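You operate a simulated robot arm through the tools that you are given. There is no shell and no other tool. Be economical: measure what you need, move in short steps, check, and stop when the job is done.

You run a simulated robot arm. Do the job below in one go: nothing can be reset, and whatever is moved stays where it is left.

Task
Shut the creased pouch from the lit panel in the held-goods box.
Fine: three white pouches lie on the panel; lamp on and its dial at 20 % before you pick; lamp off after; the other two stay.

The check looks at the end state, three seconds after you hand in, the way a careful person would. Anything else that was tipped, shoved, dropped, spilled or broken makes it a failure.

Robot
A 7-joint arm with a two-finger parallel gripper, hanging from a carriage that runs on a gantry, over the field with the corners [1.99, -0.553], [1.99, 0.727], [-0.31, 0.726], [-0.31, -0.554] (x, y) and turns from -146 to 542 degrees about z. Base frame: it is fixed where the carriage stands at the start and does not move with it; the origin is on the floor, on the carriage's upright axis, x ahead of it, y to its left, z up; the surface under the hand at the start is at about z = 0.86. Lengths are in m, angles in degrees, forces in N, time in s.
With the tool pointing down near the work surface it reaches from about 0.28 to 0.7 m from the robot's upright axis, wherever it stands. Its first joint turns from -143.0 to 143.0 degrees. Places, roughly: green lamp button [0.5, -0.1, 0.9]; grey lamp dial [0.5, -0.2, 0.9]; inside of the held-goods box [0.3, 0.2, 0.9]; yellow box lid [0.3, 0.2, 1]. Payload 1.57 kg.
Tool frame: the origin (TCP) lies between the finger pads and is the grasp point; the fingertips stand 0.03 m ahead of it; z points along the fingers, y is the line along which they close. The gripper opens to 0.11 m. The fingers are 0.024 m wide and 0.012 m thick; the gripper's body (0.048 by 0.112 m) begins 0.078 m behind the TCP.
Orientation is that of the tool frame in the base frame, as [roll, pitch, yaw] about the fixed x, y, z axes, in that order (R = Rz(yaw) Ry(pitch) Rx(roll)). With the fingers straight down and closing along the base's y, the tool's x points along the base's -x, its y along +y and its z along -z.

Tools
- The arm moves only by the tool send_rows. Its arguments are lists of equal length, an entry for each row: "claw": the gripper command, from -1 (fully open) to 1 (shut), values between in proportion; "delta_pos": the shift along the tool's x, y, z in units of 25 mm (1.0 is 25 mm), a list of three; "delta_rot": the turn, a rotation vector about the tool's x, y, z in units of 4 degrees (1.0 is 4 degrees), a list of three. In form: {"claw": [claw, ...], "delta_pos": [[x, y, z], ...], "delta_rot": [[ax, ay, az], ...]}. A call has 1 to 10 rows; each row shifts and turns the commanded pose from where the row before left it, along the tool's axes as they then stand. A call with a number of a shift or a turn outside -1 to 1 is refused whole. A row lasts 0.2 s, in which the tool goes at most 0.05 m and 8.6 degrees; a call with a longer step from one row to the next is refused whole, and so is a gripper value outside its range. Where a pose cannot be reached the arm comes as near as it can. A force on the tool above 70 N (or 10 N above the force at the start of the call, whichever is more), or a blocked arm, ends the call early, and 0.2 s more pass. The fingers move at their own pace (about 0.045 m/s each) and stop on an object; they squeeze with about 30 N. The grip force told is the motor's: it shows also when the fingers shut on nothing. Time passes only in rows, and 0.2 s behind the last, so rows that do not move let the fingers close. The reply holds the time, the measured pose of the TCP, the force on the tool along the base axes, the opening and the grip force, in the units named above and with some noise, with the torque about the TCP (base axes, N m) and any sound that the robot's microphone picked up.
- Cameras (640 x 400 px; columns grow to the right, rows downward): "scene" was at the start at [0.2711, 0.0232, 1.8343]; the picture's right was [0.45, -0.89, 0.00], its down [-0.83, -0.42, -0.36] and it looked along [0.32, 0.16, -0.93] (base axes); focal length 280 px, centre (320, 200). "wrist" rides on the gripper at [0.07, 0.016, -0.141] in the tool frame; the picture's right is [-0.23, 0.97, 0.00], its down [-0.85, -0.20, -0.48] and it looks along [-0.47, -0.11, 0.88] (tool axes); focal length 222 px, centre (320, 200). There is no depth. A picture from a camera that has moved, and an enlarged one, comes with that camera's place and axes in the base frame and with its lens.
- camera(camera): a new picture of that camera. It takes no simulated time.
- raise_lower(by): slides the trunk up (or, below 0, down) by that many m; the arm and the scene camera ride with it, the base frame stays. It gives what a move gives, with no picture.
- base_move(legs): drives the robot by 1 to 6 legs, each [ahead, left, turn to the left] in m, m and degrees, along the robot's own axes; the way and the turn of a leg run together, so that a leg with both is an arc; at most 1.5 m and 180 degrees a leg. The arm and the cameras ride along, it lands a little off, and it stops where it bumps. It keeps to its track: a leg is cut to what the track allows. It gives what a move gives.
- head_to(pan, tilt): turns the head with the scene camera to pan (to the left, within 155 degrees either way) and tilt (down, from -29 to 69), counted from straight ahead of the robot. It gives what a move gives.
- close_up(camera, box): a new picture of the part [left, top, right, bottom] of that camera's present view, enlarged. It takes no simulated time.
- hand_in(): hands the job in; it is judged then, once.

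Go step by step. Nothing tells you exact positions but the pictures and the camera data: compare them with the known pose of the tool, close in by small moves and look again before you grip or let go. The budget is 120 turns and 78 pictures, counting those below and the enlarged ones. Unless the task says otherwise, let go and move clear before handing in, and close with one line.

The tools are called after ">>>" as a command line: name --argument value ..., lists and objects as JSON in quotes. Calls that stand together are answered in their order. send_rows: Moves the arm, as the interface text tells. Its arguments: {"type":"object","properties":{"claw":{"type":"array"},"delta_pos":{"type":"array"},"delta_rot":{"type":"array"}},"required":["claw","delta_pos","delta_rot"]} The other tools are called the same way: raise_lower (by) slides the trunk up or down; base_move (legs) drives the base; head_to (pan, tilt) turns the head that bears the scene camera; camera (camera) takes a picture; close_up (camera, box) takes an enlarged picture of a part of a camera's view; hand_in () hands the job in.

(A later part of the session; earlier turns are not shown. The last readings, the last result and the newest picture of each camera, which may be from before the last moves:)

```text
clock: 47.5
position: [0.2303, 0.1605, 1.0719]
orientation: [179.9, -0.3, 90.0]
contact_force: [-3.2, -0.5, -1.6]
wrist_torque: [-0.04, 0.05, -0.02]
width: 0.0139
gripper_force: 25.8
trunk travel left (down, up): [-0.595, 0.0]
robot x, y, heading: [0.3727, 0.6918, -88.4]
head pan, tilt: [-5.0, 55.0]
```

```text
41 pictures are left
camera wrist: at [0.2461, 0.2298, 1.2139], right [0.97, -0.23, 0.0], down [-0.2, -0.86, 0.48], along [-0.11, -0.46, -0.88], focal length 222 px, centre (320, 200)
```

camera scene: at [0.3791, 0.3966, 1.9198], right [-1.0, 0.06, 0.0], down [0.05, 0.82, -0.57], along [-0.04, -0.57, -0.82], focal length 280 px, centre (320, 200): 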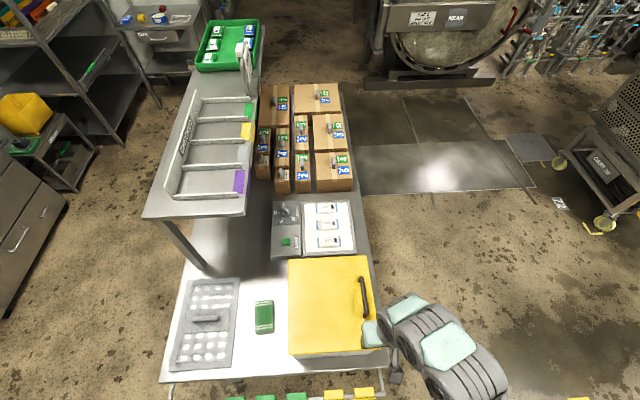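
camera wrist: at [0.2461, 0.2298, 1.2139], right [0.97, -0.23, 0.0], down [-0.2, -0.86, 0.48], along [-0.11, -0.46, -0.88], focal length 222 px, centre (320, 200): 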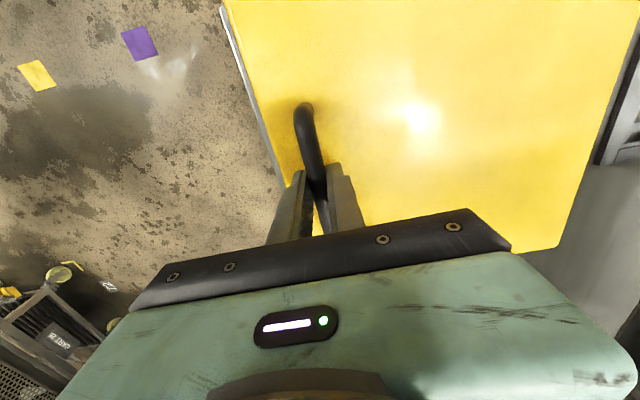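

Handle is gripped. A gentle first lift along the assumed arc, watching the forces.

>>> send_rows --claw '[1, 1, 1, 1]' --delta_pos '[[0, 0.1, -0.5], [0, 0.15, -0.55], [0, 0.2, -0.6], [0, 0, 0]]' --delta_rot '[[0, 0, 0], [0, 0, 0], [0, 0, 0], [0, 0, 0]]'

>>> camera --camera "scene"

>>> camera --camera "wrist"

```text
clock: 48.5
position: [0.241, 0.16, 1.1128]
orientation: [179.7, -0.2, 90.0]
contact_force: [-4.1, 0.0, -0.5]
wrist_torque: [0.27, 0.04, 0.1]
width: 0.0135
gripper_force: 30.1
trunk travel left (down, up): [-0.595, 0.0]
robot x, y, heading: [0.3754, 0.6891, -88.3]
head pan, tilt: [-5.0, 55.0]
```

```text
40 pictures are left
camera scene: at [0.3788, 0.3967, 1.9198], right [-1.0, 0.06, 0.0], down [0.05, 0.82, -0.57], along [-0.04, -0.57, -0.82], focal length 280 px, centre (320, 200)
```

scene: 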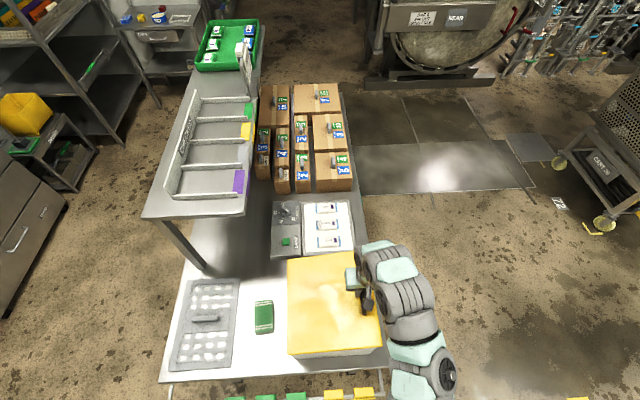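

```text
39 pictures are left
camera wrist: at [0.2577, 0.2298, 1.255], right [0.97, -0.23, 0.0], down [-0.2, -0.86, 0.48], along [-0.11, -0.46, -0.88], focal length 222 px, centre (320, 200)
```

wrist: 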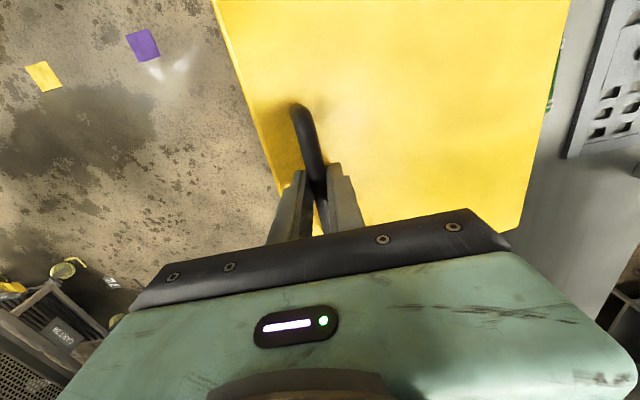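

The lid is hinged on the far edge and swings freely. Continuing along the arc.

>>> send_rows --claw '[1, 1, 1, 1, 1, 1, 1, 1]' --delta_pos '[[0, 0.334, -0.784], [0, 0.401, -0.751], [0, 0.465, -0.714], [0, 0.526, -0.67], [0, 0.582, -0.622], [0, 0.634, -0.569], [0, 0.681, -0.511], [0, 0, 0]]' --delta_rot '[[0, 0, 0], [0, 0, 0], [0, 0, 0], [0, 0, 0], [0, 0, 0], [0, 0, 0], [0, 0, 0], [0, 0, 0]]'

>>> camera --camera "scene"

>>> camera --camera "wrist"

```text
clock: 50.3
position: [0.3232, 0.1626, 1.2045]
orientation: [-179.4, 0.9, 89.2]
contact_force: [-23.9, -0.8, 33.4]
wrist_torque: [-0.57, -0.38, 1.05]
width: 0.0138
gripper_force: 30.3
out of reach, approached as far as the arm can: row 6, 7
trunk travel left (down, up): [-0.595, 0.0]
robot x, y, heading: [0.376, 0.6887, -88.4]
head pan, tilt: [-5.0, 55.0]
stopped in row 8: the force on the tool passed its limit at 72 N (the readings are from after the stop); the commanded pose is now the measured one
```

```text
38 pictures are left
camera scene: at [0.3762, 0.3958, 1.9204], right [-1.0, 0.06, 0.0], down [0.05, 0.82, -0.58], along [-0.04, -0.57, -0.82], focal length 280 px, centre (320, 200)
```

scene: 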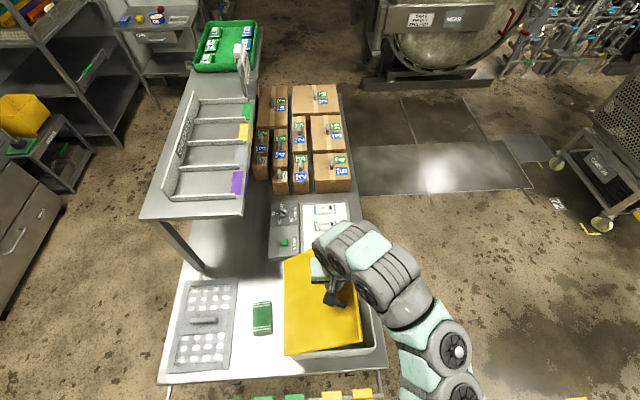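

```text
37 pictures are left
camera wrist: at [0.3415, 0.2345, 1.3459], right [0.97, -0.24, -0.01], down [-0.21, -0.84, 0.49], along [-0.12, -0.48, -0.87], focal length 222 px, centre (320, 200)
```

wrist: 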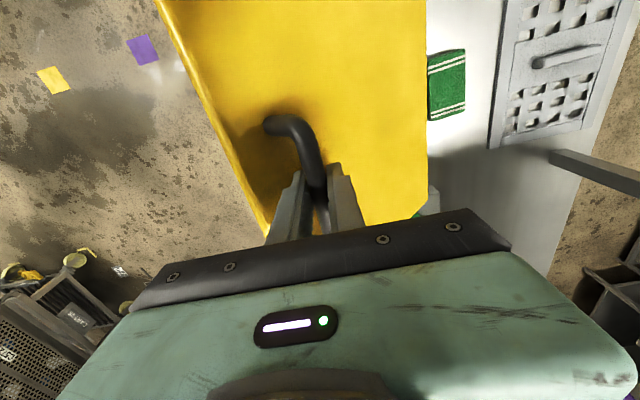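

The arm hits its height limit at about 40° of lid. I'll tilt the hand about the closing axis (fingers leaning away from the robot), which lowers the wrist, relaxing the load too.

>>> send_rows --claw '[1, 1, 1, 1, 1, 1]' --delta_pos '[[0, -0.2, 0], [0, 0, 0], [0, 0, 0], [0, 0, 0], [0, 0, 0], [0, 0, 0]]' --delta_rot '[[0, -1, 0], [0, -1, 0], [0, -1, 0], [0, -1, 0], [0, -1, 0], [0, 0, 0]]'

>>> close_up --camera "scene" --box '[240, 200, 480, 380]'

```text
clock: 51.2
position: [0.317, 0.1673, 1.2015]
orientation: [-179.2, 13.9, 89.2]
contact_force: [-18.4, 13.4, 26.2]
wrist_torque: [-0.7, -0.67, 1.2]
width: 0.0137
gripper_force: 30.3
trunk travel left (down, up): [-0.595, 0.0]
robot x, y, heading: [0.3743, 0.6912, -88.8]
head pan, tilt: [-5.0, 55.0]
stopped in row 4: the force on the tool passed its limit at 72 N (the readings are from after the stop); the commanded pose is now the measured one
```

```text
2.22 times, centred on (360, 290) of scene
camera zoom: at [0.376, 0.3972, 1.9192], right [-1.0, 0.07, 0.0], down [0.05, 0.82, -0.57], along [-0.04, -0.57, -0.82], focal length 622 px, centre (231, 0)
```

zoom: 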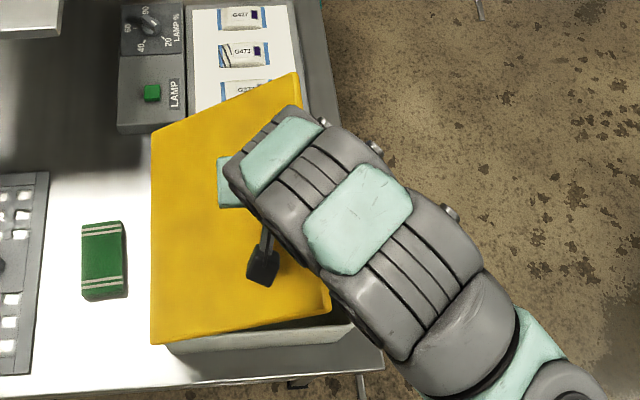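

>>> send_rows --claw '[1, 1, 1]' --delta_pos '[[-0.04, -0.13, -0.15], [-0.04, -0.13, -0.15], [0, 0, 0]]' --delta_rot '[[0, 0, 0], [0, 0, 0], [0, 0, 0]]'

```text
clock: 52.0
position: [0.3189, 0.1687, 1.2082]
orientation: [-179.9, 13.8, 89.5]
contact_force: [18.4, -8.8, -24.2]
wrist_torque: [0.07, -0.03, 0.74]
width: 0.0136
gripper_force: 30.0
trunk travel left (down, up): [-0.595, 0.0]
robot x, y, heading: [0.3771, 0.6916, -88.4]
head pan, tilt: [-5.0, 55.0]
```

Neutral lies between the two readings; the hinge fits at (0.465, z 0.9955), radius 0.245. I'll go to neutral and tilt further about the bar.

>>> send_rows --claw '[1, 1, 1, 1, 1, 1, 1]' --delta_pos '[[0.035, 0.13, 0.145], [0.047, 0, 0], [0.047, 0, 0], [0.047, 0, 0], [0.047, 0, 0], [0.047, 0, 0], [0, 0, 0]]' --delta_rot '[[0, 0, 0], [0, -1, 0], [0, -1, 0], [0, -1, 0], [0, -1, 0], [0, -1, 0], [0, 0, 0]]'

```text
clock: 53.6
position: [0.3146, 0.1671, 1.205]
orientation: [-179.5, 17.7, 89.3]
contact_force: [-12.8, 22.6, 14.1]
wrist_torque: [0.13, 0.12, 0.72]
width: 0.0138
gripper_force: 30.5
out of reach, approached as far as the arm can: row 2, 3, 4, 5, 6
trunk travel left (down, up): [-0.595, 0.0]
robot x, y, heading: [0.374, 0.6902, -88.8]
head pan, tilt: [-5.0, 55.0]
```

Tilting that way runs out of reach at about 18°. I'll undo the tilt and instead let the hand turn along with the lid.

>>> send_rows --claw '[1, 1, 1, 1]' --delta_pos '[[-0.047, 0, 0], [-0.047, 0, 0], [-0.047, 0, 0], [0, 0, 0]]' --delta_rot '[[0, 1, 0], [0, 1, 0], [0, 1, 0], [0, 0, 0]]'

```text
clock: 54.6
position: [0.318, 0.162, 1.2041]
orientation: [-179.9, 5.7, 89.4]
contact_force: [2.3, 0.6, -5.3]
wrist_torque: [-0.01, 0.0, 0.75]
width: 0.0141
gripper_force: 30.0
trunk travel left (down, up): [-0.595, 0.0]
robot x, y, heading: [0.3776, 0.6916, -88.7]
head pan, tilt: [-5.0, 55.0]
```

>>> send_rows --claw '[1, 1, 1, 1, 1, 1, 1]' --delta_pos '[[-0.047, 0.047, 0], [0, 0.047, 0], [0, 0.047, 0], [0, 0.047, 0], [0, 0.047, 0], [0, 0.047, 0], [0, 0, 0]]' --delta_rot '[[0, 1, 0], [1, 0.4, 0], [1, 0, 0], [1, 0, 0], [1, 0, 0], [1, 0, 0], [0, 0, 0]]'

>>> camera --camera "scene"

```text
clock: 55.3
position: [0.3125, 0.1615, 1.1988]
orientation: [-176.9, 1.5, 88.4]
contact_force: [-22.4, 5.9, 30.4]
wrist_torque: [0.4, -0.64, 1.12]
width: 0.0143
gripper_force: 30.2
out of reach, approached as far as the arm can: row 2, 3
trunk travel left (down, up): [-0.595, 0.0]
robot x, y, heading: [0.3726, 0.6929, -88.8]
head pan, tilt: [-5.0, 55.0]
stopped in row 3: the force on the tool passed its limit at 73 N (the readings are from after the stop); the commanded pose is now the measured one
```

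```text
35 pictures are left
camera scene: at [0.3741, 0.397, 1.9201], right [-1.0, 0.07, 0.0], down [0.05, 0.82, -0.57], along [-0.04, -0.57, -0.82], focal length 280 px, centre (320, 200)
```

scene: 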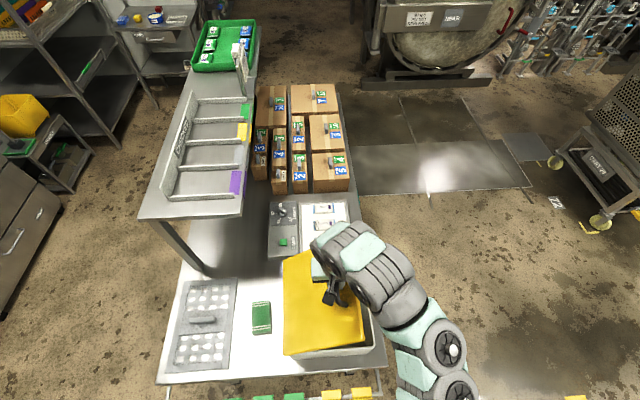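

The arm is at its height limit here whichever way the hand tilts. I'll lower the lid back along the arc to a few degrees, and test there whether it stays by itself.

>>> send_rows --claw '[1, 1, 1, 1, 1, 1, 1]' --delta_pos '[[0, -0.584, 0.284], [0, -0.6, 0.612], [0, -0.544, 0.66], [0, -0.484, 0.704], [0, -0.42, 0.744], [0, -0.356, 0.776], [0, 0, 0]]' --delta_rot '[[-0.75, 0.35, 0], [0, 0, 0], [0, 0, 0], [0, 0, 0], [0, 0, 0], [0, 0, 0], [0, 0, 0]]'

```text
clock: 56.9
position: [0.2428, 0.1608, 1.102]
orientation: [179.8, 0.1, 88.5]
contact_force: [-4.8, -22.2, -0.5]
wrist_torque: [0.37, 0.03, 0.78]
width: 0.0142
gripper_force: 30.3
trunk travel left (down, up): [-0.595, 0.0]
robot x, y, heading: [0.3749, 0.6922, -88.8]
head pan, tilt: [-5.0, 55.0]
```

>>> send_rows --claw '[0.4, 0.4, 0.4, 0.4]' --delta_pos '[[0, 0, 0], [0, 0, 0], [0, 0, 0], [0, 0, 0]]' --delta_rot '[[0, 0, 0], [0, 0, 0], [0, 0, 0], [0, 0, 0]]'

>>> close_up --camera "scene" --box '[250, 230, 410, 370]'

>>> camera --camera "wrist"

```text
clock: 57.9
position: [0.2439, 0.1642, 1.101]
orientation: [179.6, -0.1, 88.6]
contact_force: [-3.2, 1.2, 0.0]
wrist_torque: [0.0, 0.07, 0.0]
width: 0.0358
gripper_force: 1.6
trunk travel left (down, up): [-0.595, 0.0]
robot x, y, heading: [0.3749, 0.6909, -88.8]
head pan, tilt: [-5.0, 55.0]
```

```text
2.86 times, centred on (330, 300) of scene
camera zoom: at [0.3756, 0.3973, 1.9197], right [-1.0, 0.07, 0.0], down [0.05, 0.82, -0.57], along [-0.04, -0.57, -0.82], focal length 799 px, centre (291, -86)
```

zoom: 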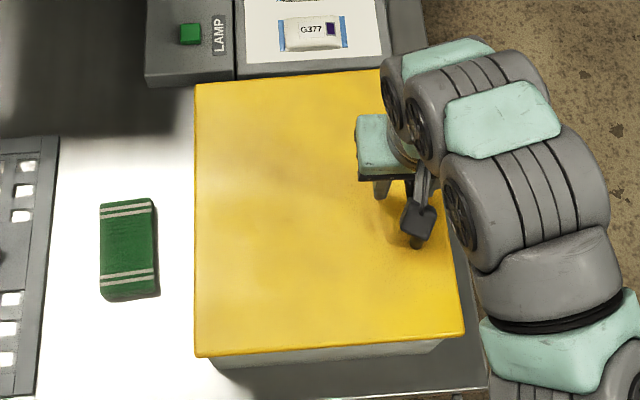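

```text
33 pictures are left
camera wrist: at [0.2605, 0.2337, 1.2438], right [0.97, -0.25, 0.0], down [-0.22, -0.85, 0.48], along [-0.12, -0.46, -0.88], focal length 222 px, centre (320, 200)
```

wrist: 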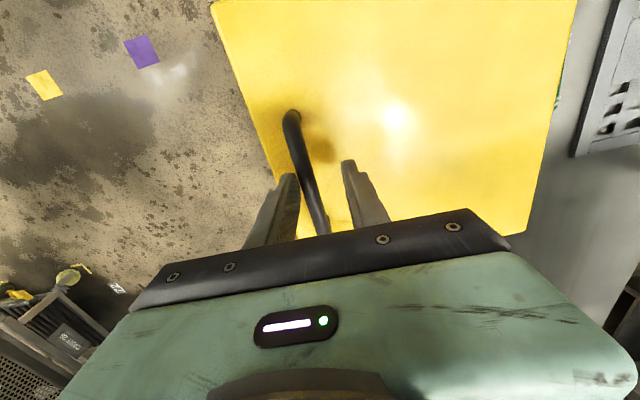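

>>> send_rows --claw '[0, 0, 0, 0, 0]' --delta_pos '[[0, 0, 0], [0, 0, -0.8], [0, 0, -0.8], [0, 0, 0], [0, 0, 0]]' --delta_rot '[[0, 0, 0], [0, 0, 0], [0, 0, 0], [0, 0, 0], [0, 0, 0]]'

>>> camera --camera "wrist"

```text
clock: 59.1
position: [0.2466, 0.1652, 1.141]
orientation: [179.7, -0.1, 88.6]
contact_force: [0.2, -0.6, 0.2]
wrist_torque: [-0.01, 0.01, -0.02]
width: 0.0551
gripper_force: 0.0
trunk travel left (down, up): [-0.595, 0.0]
robot x, y, heading: [0.377, 0.6923, -88.6]
head pan, tilt: [-5.0, 55.0]
```

```text
32 pictures are left
camera wrist: at [0.2625, 0.2338, 1.2835], right [0.97, -0.25, 0.0], down [-0.22, -0.85, 0.48], along [-0.12, -0.46, -0.88], focal length 222 px, centre (320, 200)
```

wrist: 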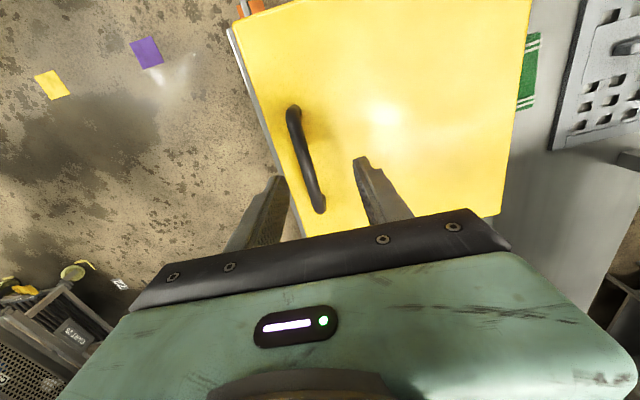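

The lid falls by itself when released, so it must go past vertical in one continuous motion. Reach height grows with distance from the robot's axis, so I'll move the robot to about (0.12, 0.727), and first test the arc's top in free air.

>>> base_move --legs '[[-0.04, 0, 0], [0, -0.257, 0]]'

>>> send_rows --claw '[0, 0, 0, 0, 0, 0, 0, 0, 0, 0]' --delta_pos '[[-0.4, 1, 0], [-0.4, 1, 0], [-0.4, 1, 0], [-0.4, 1, 0], [-0.4, 1, 0], [-0.4, 1, 0], [-0.4, 1, 0], [-0.4, 1, 0], [-0.4, 1, 0], [0, 1, -0.4]]' --delta_rot '[[0, 0, 0], [0, 0, 0], [0, 0, 0], [0, 0, 0], [0, 0, 0], [0, 0, 0], [0, 0, 0], [0, 0, 0], [0, 0, 0], [0, 0, 0]]'

>>> send_rows --claw '[0, 0, 0, 0, 0, 0, 0, 0, 0, 0]' --delta_pos '[[0, 0.8, -0.8], [0, 0.8, -0.8], [0, 0.8, -0.8], [0, 0.8, -0.8], [0, 0.8, -0.5], [0, 0.8, 0], [0, 0.8, 0], [0, 0.8, 0], [0, 0.8, 0], [0, 0, 0]]' --delta_rot '[[0, 0, 0], [0, 0, 0], [0, 0, 0], [0, 0, 0], [0, 0, 0], [0, 0, 0], [0, 0, 0], [0, 0, 0], [0, 0, 0], [0, 0, 0]]'

```text
clock: 61.5
position: [-0.0116, 0.1925, 1.1414]
orientation: [179.7, -0.1, 88.5]
contact_force: [0.2, -0.1, 0.2]
wrist_torque: [-0.01, 0.02, 0.02]
width: 0.055
gripper_force: 0.1
trunk travel left (down, up): [-0.595, 0.0]
robot x, y, heading: [0.121, 0.7172, -89.2]
head pan, tilt: [-5.0, 55.0]
```

```text
clock: 63.7
position: [0.2355, 0.0947, 1.1533]
orientation: [179.6, -0.1, 88.5]
contact_force: [0.3, 0.2, -0.6]
wrist_torque: [-0.03, 0.0, 0.03]
width: 0.0552
gripper_force: 0.1
trunk travel left (down, up): [-0.595, 0.0]
robot x, y, heading: [0.1224, 0.7205, -89.0]
head pan, tilt: [-5.0, 55.0]
```

```text
clock: 65.9
position: [0.4217, 0.0794, 1.2281]
orientation: [179.8, -0.2, 88.5]
contact_force: [0.5, 0.9, 0.3]
wrist_torque: [-0.01, -0.02, -0.02]
width: 0.055
gripper_force: 0.1
out of reach, approached as far as the arm can: row 4, 5
trunk travel left (down, up): [-0.595, 0.0]
robot x, y, heading: [0.1174, 0.7195, -89.0]
head pan, tilt: [-5.0, 55.0]
```

>>> send_rows --claw '[0, 0, 0, 0]' --delta_pos '[[0, 0, -0.6], [0, 0, -0.6], [0, 0, -0.6], [0, 0, 0]]' --delta_rot '[[0, 0, 0], [0, 0, 0], [0, 0, 0], [0, 0, 0]]'

>>> send_rows --claw '[0, 0, 0, 0]' --delta_pos '[[0, 0, 0], [0, 0, 0], [0, 0, 0], [0, 0, 0]]' --delta_rot '[[1, 0, 0], [1, 0, 0], [1, 0, 0], [1, 0, 0]]'

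>>> send_rows --claw '[0, 0, 0, 0]' --delta_pos '[[0, 0, -0.6], [0, 0, -0.6], [0, 0, -0.6], [0, 0, 0]]' --delta_rot '[[0, 0, 0], [0, 0, 0], [0, 0, 0], [0, 0, 0]]'

```text
clock: 66.9
position: [0.4207, 0.0802, 1.2732]
orientation: [179.7, -0.2, 88.5]
contact_force: [-0.3, -0.7, 0.2]
wrist_torque: [0.05, 0.01, -0.03]
width: 0.055
gripper_force: 0.1
trunk travel left (down, up): [-0.595, 0.0]
robot x, y, heading: [0.1207, 0.7177, -88.9]
head pan, tilt: [-5.0, 55.0]
```

```text
clock: 67.9
position: [0.4199, 0.0794, 1.2736]
orientation: [-164.3, -0.1, 88.5]
contact_force: [0.4, 0.0, -0.8]
wrist_torque: [0.01, 0.0, 0.0]
width: 0.055
gripper_force: 0.1
trunk travel left (down, up): [-0.595, 0.0]
robot x, y, heading: [0.1209, 0.7218, -89.0]
head pan, tilt: [-5.0, 55.0]
```

```text
clock: 68.9
position: [0.4306, 0.0788, 1.3164]
orientation: [-164.3, -0.1, 88.5]
contact_force: [-0.8, -0.5, -0.3]
wrist_torque: [0.02, 0.02, 0.0]
width: 0.055
gripper_force: 0.1
trunk travel left (down, up): [-0.595, 0.0]
robot x, y, heading: [0.1209, 0.7155, -89.0]
head pan, tilt: [-5.0, 55.0]
```

Distance helps greatly: at 0.71 m it reaches 1.316 height. Shift the robot a bit further to x≈0 and test the arc in air again.

>>> base_move --legs '[[0, -0.12, 0]]'

>>> send_rows --claw '[0, 0, 0, 0, 0, 0, 0, 0, 0, 0]' --delta_pos '[[0, 0, 0], [0, 0, 0], [0, 0, 0], [0, 0, 0], [0.4, 0.4, 0.8], [0.4, 0.4, 0.8], [0.4, 0.4, 0.8], [0.4, 0.4, 0.6], [0, 0, 0.3], [0, 0, 0]]' --delta_rot '[[-1, 0, 0], [-1, 0, 0], [-1, 0, 0], [-1, 0, 0], [0, 0, 0], [0, 0, 0], [0, 0, 0], [0, 0, 0], [0, 0, 0], [0, 0, 0]]'

>>> send_rows --claw '[0, 0, 0, 0, 0, 0, 0, 0, 0, 0]' --delta_pos '[[0, 0.9, 0], [0, 0.9, 0], [0, 0.9, 0], [0, 0.9, 0], [0, 0.9, 0], [0, 0.9, 0], [0, 0.9, 0], [0, 0.9, 0], [0, 0.9, 0], [0, 0, 0]]' --delta_rot '[[0, 0, 0], [0, 0, 0], [0, 0, 0], [0, 0, 0], [0, 0, 0], [0, 0, 0], [0, 0, 0], [0, 0, 0], [0, 0, 0], [0, 0, 0]]'

```text
clock: 70.1
position: [0.3126, 0.0772, 1.3154]
orientation: [-164.4, -0.1, 88.7]
contact_force: [-0.2, -0.2, -0.4]
wrist_torque: [-0.03, -0.04, 0.01]
width: 0.0548
gripper_force: 0.0
trunk travel left (down, up): [-0.595, 0.0]
robot x, y, heading: [-0.003, 0.7159, -89.0]
head pan, tilt: [-5.0, 55.0]
```

```text
clock: 72.3
position: [0.3538, 0.1159, 1.2333]
orientation: [179.8, -0.1, 88.7]
contact_force: [0.4, 1.0, -0.1]
wrist_torque: [0.0, -0.02, -0.01]
width: 0.055
gripper_force: 0.1
trunk travel left (down, up): [-0.595, 0.0]
robot x, y, heading: [-0.0027, 0.7139, -88.6]
head pan, tilt: [-5.0, 55.0]
```

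```text
clock: 74.5
position: [0.492, 0.1221, 1.241]
orientation: [179.7, -0.1, 88.7]
contact_force: [0.6, -0.2, -0.3]
wrist_torque: [-0.02, -0.01, 0.01]
width: 0.0555
gripper_force: 0.0
out of reach, approached as far as the arm can: row 7, 8, 9
trunk travel left (down, up): [-0.595, 0.0]
robot x, y, heading: [-0.0039, 0.7155, -88.9]
head pan, tilt: [-5.0, 55.0]
```

Reachable up to about 82° of lid from here; beyond that a small base drive can carry it over. Back to the handle now.

>>> send_rows --claw '[0, 0, 0, 0, 0, 0, 0, 0, 0, 0]' --delta_pos '[[0, -1, 0.3], [0, -1, 0.3], [0, -1, 0.3], [0, -1, 0.3], [0, -1, 0.3], [0, -1, 0.3], [0, -1, 0.3], [0, -1, 0.3], [0, -1, 0.4], [0, -1, 0.4]]' --delta_rot '[[0, 0, 0], [0, 0, 0], [0, 0, 0], [0, 0, 0], [0, 0, 0], [0, 0, 0], [0, 0, 0], [0, 0, 0], [0, 0, 0], [0, 0, 0]]'

>>> send_rows --claw '[0, 0]' --delta_pos '[[0, -0.4, 0], [0, 0, 0]]' --delta_rot '[[0, 0, -0.3], [0, 0, 0]]'

>>> camera --camera "wrist"

```text
clock: 76.7
position: [0.2509, 0.1132, 1.15]
orientation: [179.8, -0.3, 88.7]
contact_force: [-0.1, -0.7, 0.5]
wrist_torque: [-0.01, 0.0, -0.03]
width: 0.0548
gripper_force: 0.1
out of reach, approached as far as the arm can: row 8, 9, 10
trunk travel left (down, up): [-0.595, 0.0]
robot x, y, heading: [-0.0016, 0.7169, -88.8]
head pan, tilt: [-5.0, 55.0]
```

```text
clock: 77.3
position: [0.242, 0.1116, 1.1465]
orientation: [179.7, -0.3, 89.9]
contact_force: [-1.3, -0.2, 0.2]
wrist_torque: [-0.01, -0.03, 0.03]
width: 0.0553
gripper_force: 0.1
out of reach, approached as far as the arm can: row 1
trunk travel left (down, up): [-0.595, 0.0]
robot x, y, heading: [0.0027, 0.7159, -88.7]
head pan, tilt: [-5.0, 55.0]
```

```text
31 pictures are left
camera wrist: at [0.2585, 0.1806, 1.2889], right [0.97, -0.23, 0.0], down [-0.2, -0.86, 0.47], along [-0.11, -0.46, -0.88], focal length 222 px, centre (320, 200)
```

wrist: 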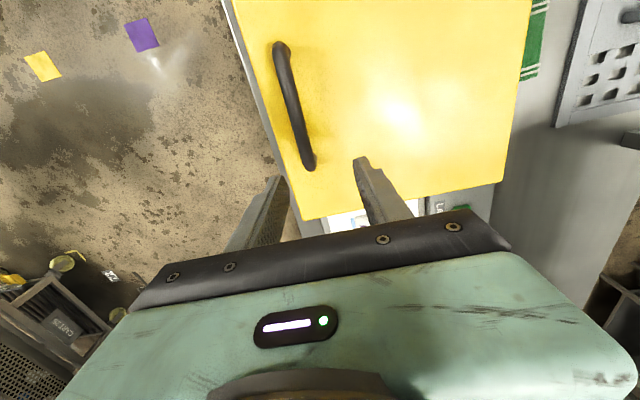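

>>> send_rows --claw '[0, 0, 0, 0]' --delta_pos '[[0.5, -0.25, 0.4], [0.5, -0.25, 0.4], [0, 0, 0.4], [0, 0, 0]]' --delta_rot '[[0, 0, 0], [0, 0, 0], [0, 0, 0], [0, 0, 0]]'

>>> camera --camera "scene"

```text
clock: 78.3
position: [0.233, 0.1288, 1.1103]
orientation: [179.7, -0.2, 89.8]
contact_force: [0.0, 0.3, 0.0]
wrist_torque: [-0.03, -0.02, 0.01]
width: 0.0549
gripper_force: 0.1
out of reach, approached as far as the arm can: row 1, 2
trunk travel left (down, up): [-0.595, 0.0]
robot x, y, heading: [-0.0003, 0.7166, -88.9]
head pan, tilt: [-5.0, 55.0]
```

```text
30 pictures are left
camera scene: at [0.0, 0.4219, 1.9198], right [-1.0, 0.07, 0.0], down [0.05, 0.82, -0.57], along [-0.04, -0.57, -0.82], focal length 280 px, centre (320, 200)
```

scene: 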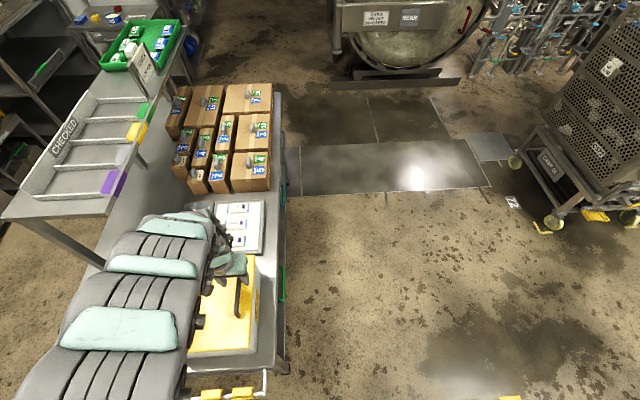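

The arm has flipped its elbow to the other side; I'll test the lower arc in air with this posture.

>>> send_rows --claw '[0, 0, 0, 0, 0, 0, 0, 0]' --delta_pos '[[0, 0.4, -0.9], [0, 0.6, -0.9], [0, 0.7, -0.7], [0, 0.8, -0.7], [0, 0.8, -0.6], [0, 0.8, -0.6], [0, 0.8, -0.3], [0, 0, 0]]' --delta_rot '[[0, 0, 0], [0, 0, 0], [0, 0, 0], [0, 0, 0], [0, 0, 0], [0, 0, 0], [0, 0, 0], [0, 0, 0]]'

>>> send_rows --claw '[0, 0, 0, 0, 0, 0, 0, 0]' --delta_pos '[[0, -0.8, 0.3], [0, -0.8, 0.6], [0, -0.8, 0.6], [0, -0.8, 0.7], [0, -0.7, 0.7], [0, -0.6, 0.9], [0, -0.4, 0.9], [0, 0, 0]]' --delta_rot '[[0, 0, 0], [0, 0, 0], [0, 0, 0], [0, 0, 0], [0, 0, 0], [0, 0, 0], [0, 0, 0], [0, 0, 0]]'

>>> camera --camera "scene"

```text
clock: 80.1
position: [0.362, 0.1197, 1.223]
orientation: [179.7, -0.1, 89.9]
contact_force: [-0.9, 0.7, -0.2]
wrist_torque: [0.02, 0.01, -0.01]
width: 0.0554
gripper_force: 0.1
out of reach, approached as far as the arm can: row 1, 2
trunk travel left (down, up): [-0.595, 0.0]
robot x, y, heading: [0.0011, 0.7134, -88.7]
head pan, tilt: [-5.0, 55.0]
```

```text
clock: 81.9
position: [0.2366, 0.1215, 1.101]
orientation: [179.8, 0.0, 89.8]
contact_force: [-0.8, -0.7, 0.2]
wrist_torque: [-0.01, 0.02, 0.01]
width: 0.0551
gripper_force: 0.1
trunk travel left (down, up): [-0.595, 0.0]
robot x, y, heading: [-0.0033, 0.717, -88.6]
head pan, tilt: [-5.0, 55.0]
```

```text
29 pictures are left
camera scene: at [-0.0001, 0.4219, 1.9198], right [-1.0, 0.07, 0.0], down [0.05, 0.82, -0.57], along [-0.04, -0.57, -0.82], focal length 280 px, centre (320, 200)
```

scene: 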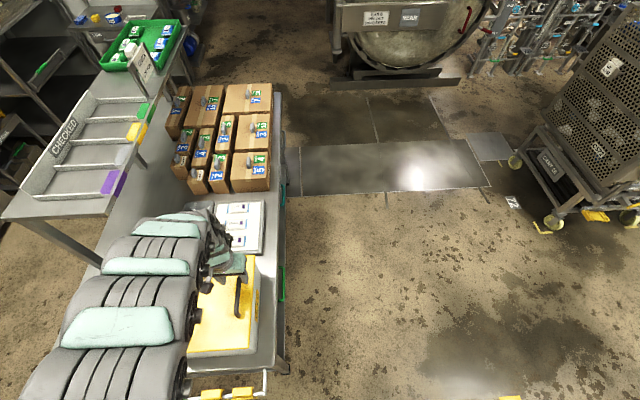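

The posture works if slightly farther; I'll shift the base a bit more and then grip the handle slightly lower.

>>> base_move --legs '[[-0.02, -0.03, 0]]'

>>> send_rows --claw '[0, 0, 0, 0]' --delta_pos '[[0, 0.5, 0], [0, 0.4, 0], [0, 0, 0.4], [0, 0, 0]]' --delta_rot '[[0, 0, 0], [0, 0, 0], [0, 0, 0], [0, 0, 0]]'

>>> camera --camera "wrist"

```text
clock: 82.8
position: [0.2066, 0.1287, 1.1019]
orientation: [179.6, -0.1, 89.9]
contact_force: [0.2, -0.9, -0.1]
wrist_torque: [-0.01, -0.01, 0.01]
width: 0.0549
gripper_force: 0.0
trunk travel left (down, up): [-0.595, 0.0]
robot x, y, heading: [-0.0322, 0.7219, -88.5]
head pan, tilt: [-5.0, 55.0]
```

```text
clock: 83.8
position: [0.2284, 0.1278, 1.0923]
orientation: [179.7, 0.0, 89.9]
contact_force: [0.6, 1.0, -0.3]
wrist_torque: [0.03, 0.01, 0.03]
width: 0.0549
gripper_force: 0.0
trunk travel left (down, up): [-0.595, 0.0]
robot x, y, heading: [-0.0315, 0.725, -88.9]
head pan, tilt: [-5.0, 55.0]
```

```text
28 pictures are left
camera wrist: at [0.2447, 0.1972, 1.2339], right [0.97, -0.23, 0.01], down [-0.2, -0.86, 0.48], along [-0.1, -0.46, -0.88], focal length 222 px, centre (320, 200)
```

wrist: 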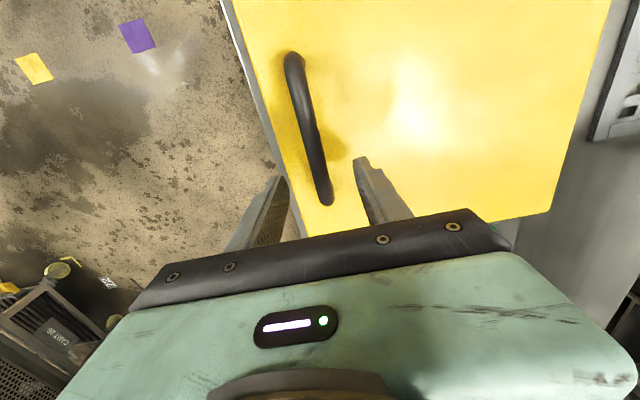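

>>> send_rows --claw '[0, 0, 0.6, 1, 1, 1, 1]' --delta_pos '[[0, 0.06, 0.5], [0, 0, 0.45], [0, 0, 0], [0, 0, 0], [0, 0, 0], [0, 0, 0], [0, 0, 0]]' --delta_rot '[[0, 0, 0], [0, 0, 0], [0, 0, 0], [0, 0, 0], [0, 0, 0], [0, 0, 0], [0, 0, 0]]'

```text
clock: 85.4
position: [0.2297, 0.1273, 1.0682]
orientation: [179.7, 0.0, 89.9]
contact_force: [-2.6, -0.8, 0.4]
wrist_torque: [0.04, 0.06, 0.13]
width: 0.0136
gripper_force: 30.4
trunk travel left (down, up): [-0.595, 0.0]
robot x, y, heading: [-0.0339, 0.7199, -88.8]
head pan, tilt: [-5.0, 55.0]
```

>>> send_rows --claw '[1, 1, 1, 1, 1]' --delta_pos '[[0, 0.176, -0.836], [0, 0.316, -0.792], [0, 0.384, -0.764], [0, 0.448, -0.724], [0, 0, 0]]' --delta_rot '[[0, 0, 0], [0, 0, 0], [0, 0, 0], [0, 0, 0], [0, 0, 0]]'

```text
clock: 86.6
position: [0.2596, 0.1272, 1.1458]
orientation: [179.9, -0.2, 89.9]
contact_force: [-22.0, 6.4, 11.5]
wrist_torque: [0.24, 0.15, 0.39]
width: 0.0137
gripper_force: 30.1
trunk travel left (down, up): [-0.595, 0.0]
robot x, y, heading: [-0.0295, 0.7229, -88.5]
head pan, tilt: [-5.0, 55.0]
```

>>> send_rows --claw '[1, 1, 1, 1, 1]' --delta_pos '[[0, 0.408, -0.754], [0, 0.568, -0.65], [0, 0.62, -0.594], [0, 0.672, -0.538], [0, 0, 0]]' --delta_rot '[[0, 0, 0], [0, 0, 0], [0, 0, 0], [0, 0, 0], [0, 0, 0]]'

```text
clock: 87.8
position: [0.3204, 0.1267, 1.2111]
orientation: [179.5, 0.0, 89.9]
contact_force: [-4.3, 1.4, 5.8]
wrist_torque: [-0.47, -0.11, 0.5]
width: 0.0138
gripper_force: 30.6
trunk travel left (down, up): [-0.595, 0.0]
robot x, y, heading: [-0.0346, 0.7219, -88.8]
head pan, tilt: [-5.0, 55.0]
```

Forces are low and everything is in reach. Continuing upward.

>>> send_rows --claw '[1, 1, 1, 1, 1]' --delta_pos '[[0, 0.7, -0.485], [0, 0.752, -0.415], [0, 0.784, -0.35], [0, 0.808, -0.275], [0, 0, 0]]' --delta_rot '[[0, 0, 0], [0, 0, 0], [0, 0, 0], [0, 0, 0], [0, 0, 0]]'

```text
clock: 89.0
position: [0.3966, 0.127, 1.2482]
orientation: [179.5, 0.1, 89.8]
contact_force: [1.7, -6.9, -5.4]
wrist_torque: [-0.85, -0.15, 0.73]
width: 0.0137
gripper_force: 29.9
trunk travel left (down, up): [-0.595, 0.0]
robot x, y, heading: [-0.0315, 0.7227, -88.7]
head pan, tilt: [-5.0, 55.0]
```

>>> send_rows --claw '[1, 1, 1, 1, 1]' --delta_pos '[[0, 0.832, -0.18], [0, 0.844, -0.1], [0, 0.852, -0.035], [0, 0.3, 0], [0, 0, 0]]' --delta_rot '[[0, 0, 0], [0, 0, 0], [0, 0, 0], [0, 0, 0], [0, 0, 0]]'

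>>> camera --camera "wrist"

>>> camera --camera "scene"

```text
clock: 90.2
position: [0.4683, 0.1273, 1.2577]
orientation: [179.7, -0.2, 90.0]
contact_force: [0.6, 5.3, 7.9]
wrist_torque: [0.44, 0.04, 0.71]
width: 0.0137
gripper_force: 29.6
trunk travel left (down, up): [-0.595, 0.0]
robot x, y, heading: [-0.0296, 0.724, -88.8]
head pan, tilt: [-5.0, 55.0]
```

```text
27 pictures are left
camera wrist: at [0.4832, 0.1963, 1.3991], right [0.97, -0.23, 0.0], down [-0.2, -0.86, 0.47], along [-0.1, -0.46, -0.88], focal length 222 px, centre (320, 200)
```

wrist: 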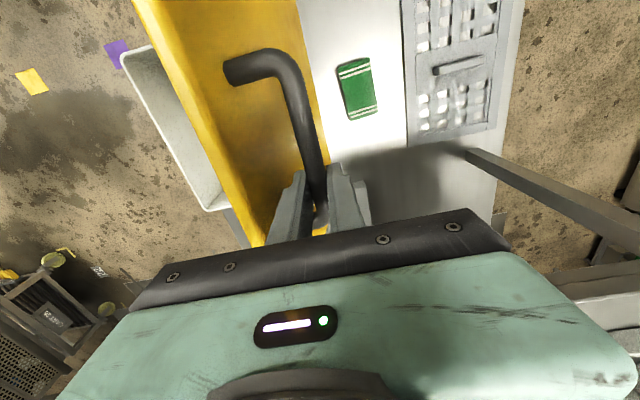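

```text
26 pictures are left
camera scene: at [-0.0306, 0.429, 1.9198], right [-1.0, 0.07, 0.0], down [0.05, 0.82, -0.57], along [-0.04, -0.57, -0.82], focal length 280 px, centre (320, 200)
```

scene: 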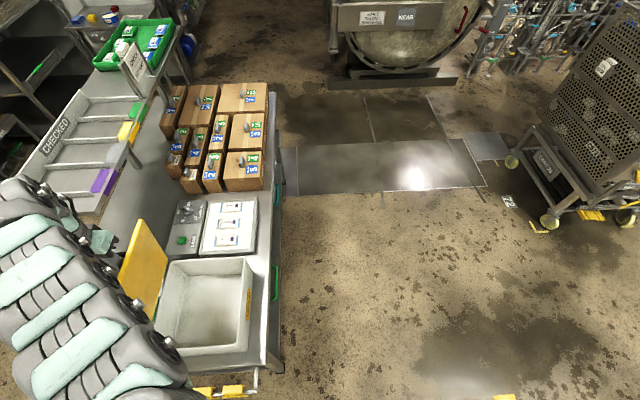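

The box is open to about 77° and everything's calm. I'll continue as far as the arm goes.

>>> send_rows --claw '[1, 1, 1, 1]' --delta_pos '[[0, 0.6, 0.02], [0, 0.6, 0.06], [0, 0.4, 0.08], [0, 0, 0]]' --delta_rot '[[0, 0, 0], [0, 0, 0], [0, 0, 0], [0, 0, 0]]'

```text
clock: 91.2
position: [0.4674, 0.1285, 1.2567]
orientation: [179.7, -0.1, 89.9]
contact_force: [-0.3, 9.6, 9.1]
wrist_torque: [0.1, 0.04, 0.7]
width: 0.0137
gripper_force: 30.7
out of reach, approached as far as the arm can: row 1, 2, 3
trunk travel left (down, up): [-0.595, 0.0]
robot x, y, heading: [-0.0306, 0.7211, -88.9]
head pan, tilt: [-5.0, 55.0]
```

At the arm's limit; now I carry on with small base drives to the robot's left (+x), keeping the grip.

>>> base_move --legs '[[0, 0.03, 0]]'

>>> send_rows --claw '[1, 1]' --delta_pos '[[0, 0, 0.16], [0, 0, 0]]' --delta_rot '[[0, 0, 0], [0, 0, 0]]'

>>> base_move --legs '[[0, 0.03, 0]]'

```text
clock: 92.0
position: [0.4952, 0.1276, 1.2538]
orientation: [179.9, -0.3, 89.8]
contact_force: [-0.9, 1.6, -12.6]
wrist_torque: [-0.09, -0.09, 0.76]
width: 0.0137
gripper_force: 30.0
trunk travel left (down, up): [-0.595, 0.0]
robot x, y, heading: [-0.0034, 0.7246, -89.1]
head pan, tilt: [-5.0, 55.0]
```

```text
clock: 92.6
position: [0.4992, 0.1269, 1.2545]
orientation: [179.7, -0.1, 89.8]
contact_force: [2.4, 7.4, 17.5]
wrist_torque: [0.17, 0.01, 0.77]
width: 0.0137
gripper_force: 30.6
trunk travel left (down, up): [-0.595, 0.0]
robot x, y, heading: [-0.0028, 0.7265, -88.8]
head pan, tilt: [-5.0, 55.0]
```

```text
clock: 93.4
position: [0.5226, 0.1278, 1.2489]
orientation: [180.0, -0.2, 89.7]
contact_force: [-4.0, -2.2, -16.9]
wrist_torque: [0.37, -0.02, 0.7]
width: 0.0139
gripper_force: 30.6
trunk travel left (down, up): [-0.595, 0.0]
robot x, y, heading: [0.0275, 0.7232, -88.8]
head pan, tilt: [-5.0, 55.0]
```

>>> send_rows --claw '[1, 1]' --delta_pos '[[0, 0, 0.24], [0, 0, 0]]' --delta_rot '[[0, 0, 0], [0, 0, 0]]'

>>> base_move --legs '[[0, 0.025, 0]]'

>>> camera --camera "wrist"

```text
clock: 94.0
position: [0.5278, 0.1261, 1.2479]
orientation: [179.6, 0.0, 89.9]
contact_force: [5.4, 6.8, 20.7]
wrist_torque: [-0.07, 0.0, 0.77]
width: 0.0137
gripper_force: 30.1
trunk travel left (down, up): [-0.595, 0.0]
robot x, y, heading: [0.0317, 0.7216, -88.6]
head pan, tilt: [-5.0, 55.0]
```

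```text
clock: 94.8
position: [0.5449, 0.1268, 1.2418]
orientation: [-179.9, -0.2, 89.6]
contact_force: [-3.5, -1.1, -12.4]
wrist_torque: [0.52, -0.05, 0.76]
width: 0.0137
gripper_force: 30.5
trunk travel left (down, up): [-0.595, 0.0]
robot x, y, heading: [0.0516, 0.724, -88.8]
head pan, tilt: [-5.0, 55.0]
```

```text
25 pictures are left
camera wrist: at [0.5623, 0.1958, 1.3841], right [0.97, -0.23, 0.0], down [-0.2, -0.86, 0.47], along [-0.12, -0.46, -0.88], focal length 222 px, centre (320, 200)
```

wrist: 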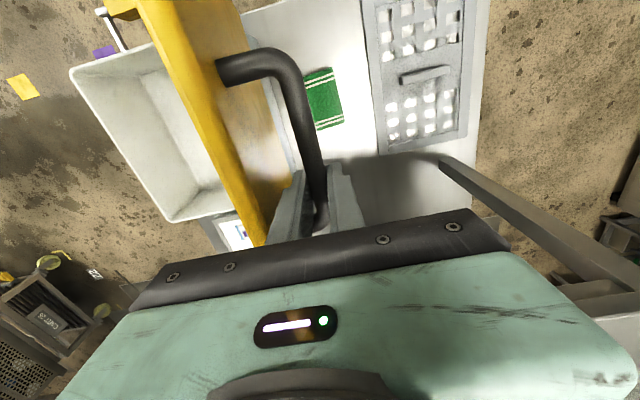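

>>> send_rows --claw '[1, 1]' --delta_pos '[[0, 0, 0.3], [0, 0, 0]]' --delta_rot '[[0, 0, 0], [0, 0, 0]]'

>>> base_move --legs '[[0, 0.02, 0]]'

>>> send_rows --claw '[1, 1]' --delta_pos '[[0, 0.3, 0.3], [0, 0, 0]]' --delta_rot '[[0, 0, 0], [0, 0, 0]]'

```text
clock: 95.5
position: [0.5497, 0.1271, 1.2391]
orientation: [179.8, 0.0, 89.8]
contact_force: [10.1, 7.1, 25.4]
wrist_torque: [-0.09, -0.06, 0.74]
width: 0.0139
gripper_force: 30.3
trunk travel left (down, up): [-0.595, 0.0]
robot x, y, heading: [0.052, 0.7212, -88.9]
head pan, tilt: [-5.0, 55.0]
```

```text
clock: 96.2
position: [0.5594, 0.1258, 1.2336]
orientation: [-179.5, -0.2, 89.3]
contact_force: [-20.8, 5.6, 12.6]
wrist_torque: [0.84, 0.09, 0.71]
width: 0.0139
gripper_force: 30.1
trunk travel left (down, up): [-0.595, 0.0]
robot x, y, heading: [0.0727, 0.722, -89.1]
head pan, tilt: [-5.0, 55.0]
```

```text
clock: 96.8
position: [0.5598, 0.1266, 1.2329]
orientation: [-179.4, -0.3, 89.3]
contact_force: [-8.7, 1.4, 1.2]
wrist_torque: [0.22, 0.01, 0.76]
width: 0.0139
gripper_force: 30.2
out of reach, approached as far as the arm can: row 1
trunk travel left (down, up): [-0.595, 0.0]
robot x, y, heading: [0.0733, 0.7214, -89.0]
head pan, tilt: [-5.0, 55.0]
```

The lid appears to have reached its stop at about 100°. Opening the fingers slowly and looking.

>>> send_rows --claw '[0.6, 0.4, 0.4, 0.4, 0.4]' --delta_pos '[[0, 0, 0], [0, 0, 0], [0, 0, 0], [0, 0, 0], [0, 0, 0]]' --delta_rot '[[0, 0, 0], [0, 0, 0], [0, 0, 0], [0, 0, 0], [0, 0, 0]]'

>>> camera --camera "wrist"

```text
clock: 98.0
position: [0.5619, 0.1251, 1.2341]
orientation: [-179.7, -0.4, 89.4]
contact_force: [-0.5, 0.7, 0.1]
wrist_torque: [-0.02, 0.05, -0.01]
width: 0.0321
gripper_force: 0.0
trunk travel left (down, up): [-0.595, 0.0]
robot x, y, heading: [0.0761, 0.7232, -89.0]
head pan, tilt: [-5.0, 55.0]
```

```text
24 pictures are left
camera wrist: at [0.5793, 0.1948, 1.3765], right [0.97, -0.24, -0.01], down [-0.21, -0.85, 0.48], along [-0.12, -0.46, -0.88], focal length 222 px, centre (320, 200)
```

wrist: 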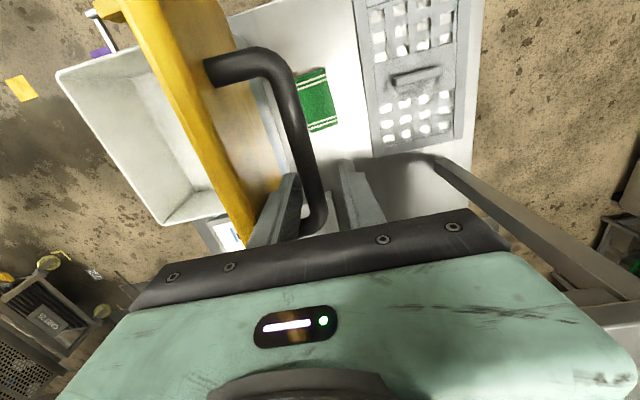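

Lid stands by itself with no contact. Lifting the hand straight up.

>>> send_rows --claw '[0.4, 0.4, 0.4, 0.4, 0.4]' --delta_pos '[[0, 0, -0.6], [0, 0, -0.8], [0, 0, -0.8], [0, 0, -0.8], [0, 0, 0]]' --delta_rot '[[0, 0, 0], [0, 0, 0], [0, 0, 0], [0, 0, 0], [0, 0, 0]]'

>>> camera --camera "wrist"

```text
clock: 99.2
position: [0.5623, 0.1251, 1.3085]
orientation: [-179.5, -0.2, 89.4]
contact_force: [0.7, 0.4, 0.5]
wrist_torque: [0.0, 0.01, -0.02]
width: 0.033
gripper_force: 0.1
trunk travel left (down, up): [-0.595, 0.0]
robot x, y, heading: [0.0704, 0.7236, -88.9]
head pan, tilt: [-5.0, 55.0]
```

```text
23 pictures are left
camera wrist: at [0.5803, 0.1949, 1.4496], right [0.97, -0.24, -0.01], down [-0.21, -0.85, 0.48], along [-0.12, -0.46, -0.88], focal length 222 px, centre (320, 200)
```

wrist: 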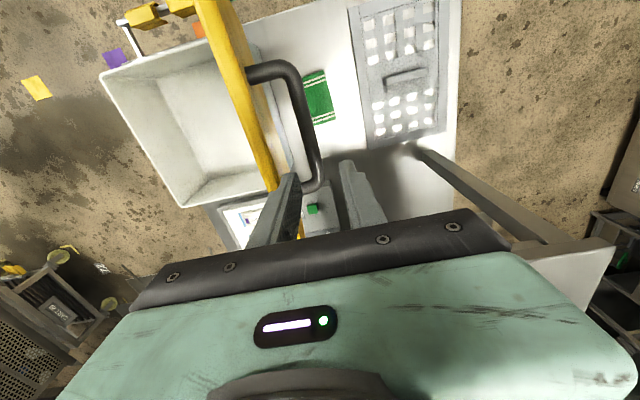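

>>> send_rows --claw '[0.4, 0.4, 0.4, 0.4]' --delta_pos '[[0, 0, -0.6], [0, 0, -0.6], [0, 0, -0.6], [0, 0, 0]]' --delta_rot '[[0, 0, 0], [0, 0, 0], [0, 0, 0], [0, 0, 0]]'

```text
clock: 100.2
position: [0.5624, 0.1252, 1.3544]
orientation: [-179.6, -0.3, 89.4]
contact_force: [0.0, 0.8, 0.2]
wrist_torque: [0.01, 0.0, -0.02]
width: 0.0329
gripper_force: 0.1
trunk travel left (down, up): [-0.595, 0.0]
robot x, y, heading: [0.0737, 0.7245, -88.8]
head pan, tilt: [-5.0, 55.0]
```

Now I drive clear of the lid (over its top with margin), to the near side of the table, and draw the hand in.

>>> base_move --legs '[[0, -0.375, 0], [0.37, 0, 0]]'

>>> send_rows --claw '[0, 0, 0, 0, 0, 0, 0, 0, 0, 0]' --delta_pos '[[0, -0.7, 1], [0, -0.7, 1], [0, -0.7, 1], [0, -0.7, 1], [0, -0.7, 1], [0.4, -0.9, 0.6], [0.4, -0.9, 0.6], [0.4, -0.9, 0.6], [0.4, -0.9, 0.6], [0.4, -0.9, 0.6]]' --delta_rot '[[0, 0, 0], [0, 0, 0], [0, 0, 0], [0, 0, 0], [0, 0, 0], [0, 0, 0], [0, 0, 0], [0, 0, 0], [0, 0, 0], [0, 0, 0]]'

>>> send_rows --claw '[0, 0, 0, 0, 0, 0, 0]' --delta_pos '[[0.4, -0.9, 0], [0.4, -0.9, 0], [0.4, -0.9, 0], [0.4, -0.9, 0], [0.4, -0.9, 0], [0.4, -0.9, 0], [0, 0, 0]]' --delta_rot '[[0, 0, 0], [0, 0, 0], [0, 0, 0], [0, 0, 0], [0, 0, 0], [0, 0, 0], [0, 0, 0]]'

>>> camera --camera "scene"

```text
clock: 104.6
position: [0.1982, -0.2517, 1.3541]
orientation: [-179.6, -0.3, 89.8]
contact_force: [0.2, -0.2, 0.8]
wrist_torque: [-0.02, 0.01, -0.04]
width: 0.0328
gripper_force: 0.0
trunk travel left (down, up): [-0.595, 0.0]
robot x, y, heading: [-0.2948, 0.3418, -88.5]
head pan, tilt: [-5.0, 55.0]
```

```text
clock: 106.8
position: [0.0107, -0.2171, 1.1386]
orientation: [-179.6, -0.3, 89.7]
contact_force: [0.1, -1.0, -0.7]
wrist_torque: [0.04, 0.03, 0.01]
width: 0.0549
gripper_force: 0.0
out of reach, approached as far as the arm can: row 8, 9, 10
trunk travel left (down, up): [-0.595, 0.0]
robot x, y, heading: [-0.2946, 0.343, -88.3]
head pan, tilt: [-5.0, 55.0]
```

```text
clock: 108.4
position: [-0.0806, -0.2353, 1.1074]
orientation: [-179.5, -0.3, 89.9]
contact_force: [-0.1, -0.6, -0.1]
wrist_torque: [-0.01, 0.0, 0.02]
width: 0.0551
gripper_force: 0.1
out of reach, approached as far as the arm can: row 1, 2, 3, 4, 5, 6
trunk travel left (down, up): [-0.595, 0.0]
robot x, y, heading: [-0.2967, 0.3431, -88.6]
head pan, tilt: [-5.0, 55.0]
```

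```text
22 pictures are left
camera scene: at [-0.2927, 0.0493, 1.9198], right [-1.0, 0.06, 0.0], down [0.05, 0.82, -0.57], along [-0.04, -0.57, -0.82], focal length 280 px, centre (320, 200)
```

scene: 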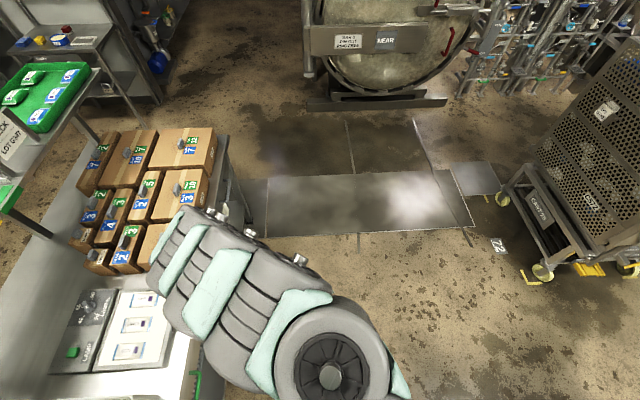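

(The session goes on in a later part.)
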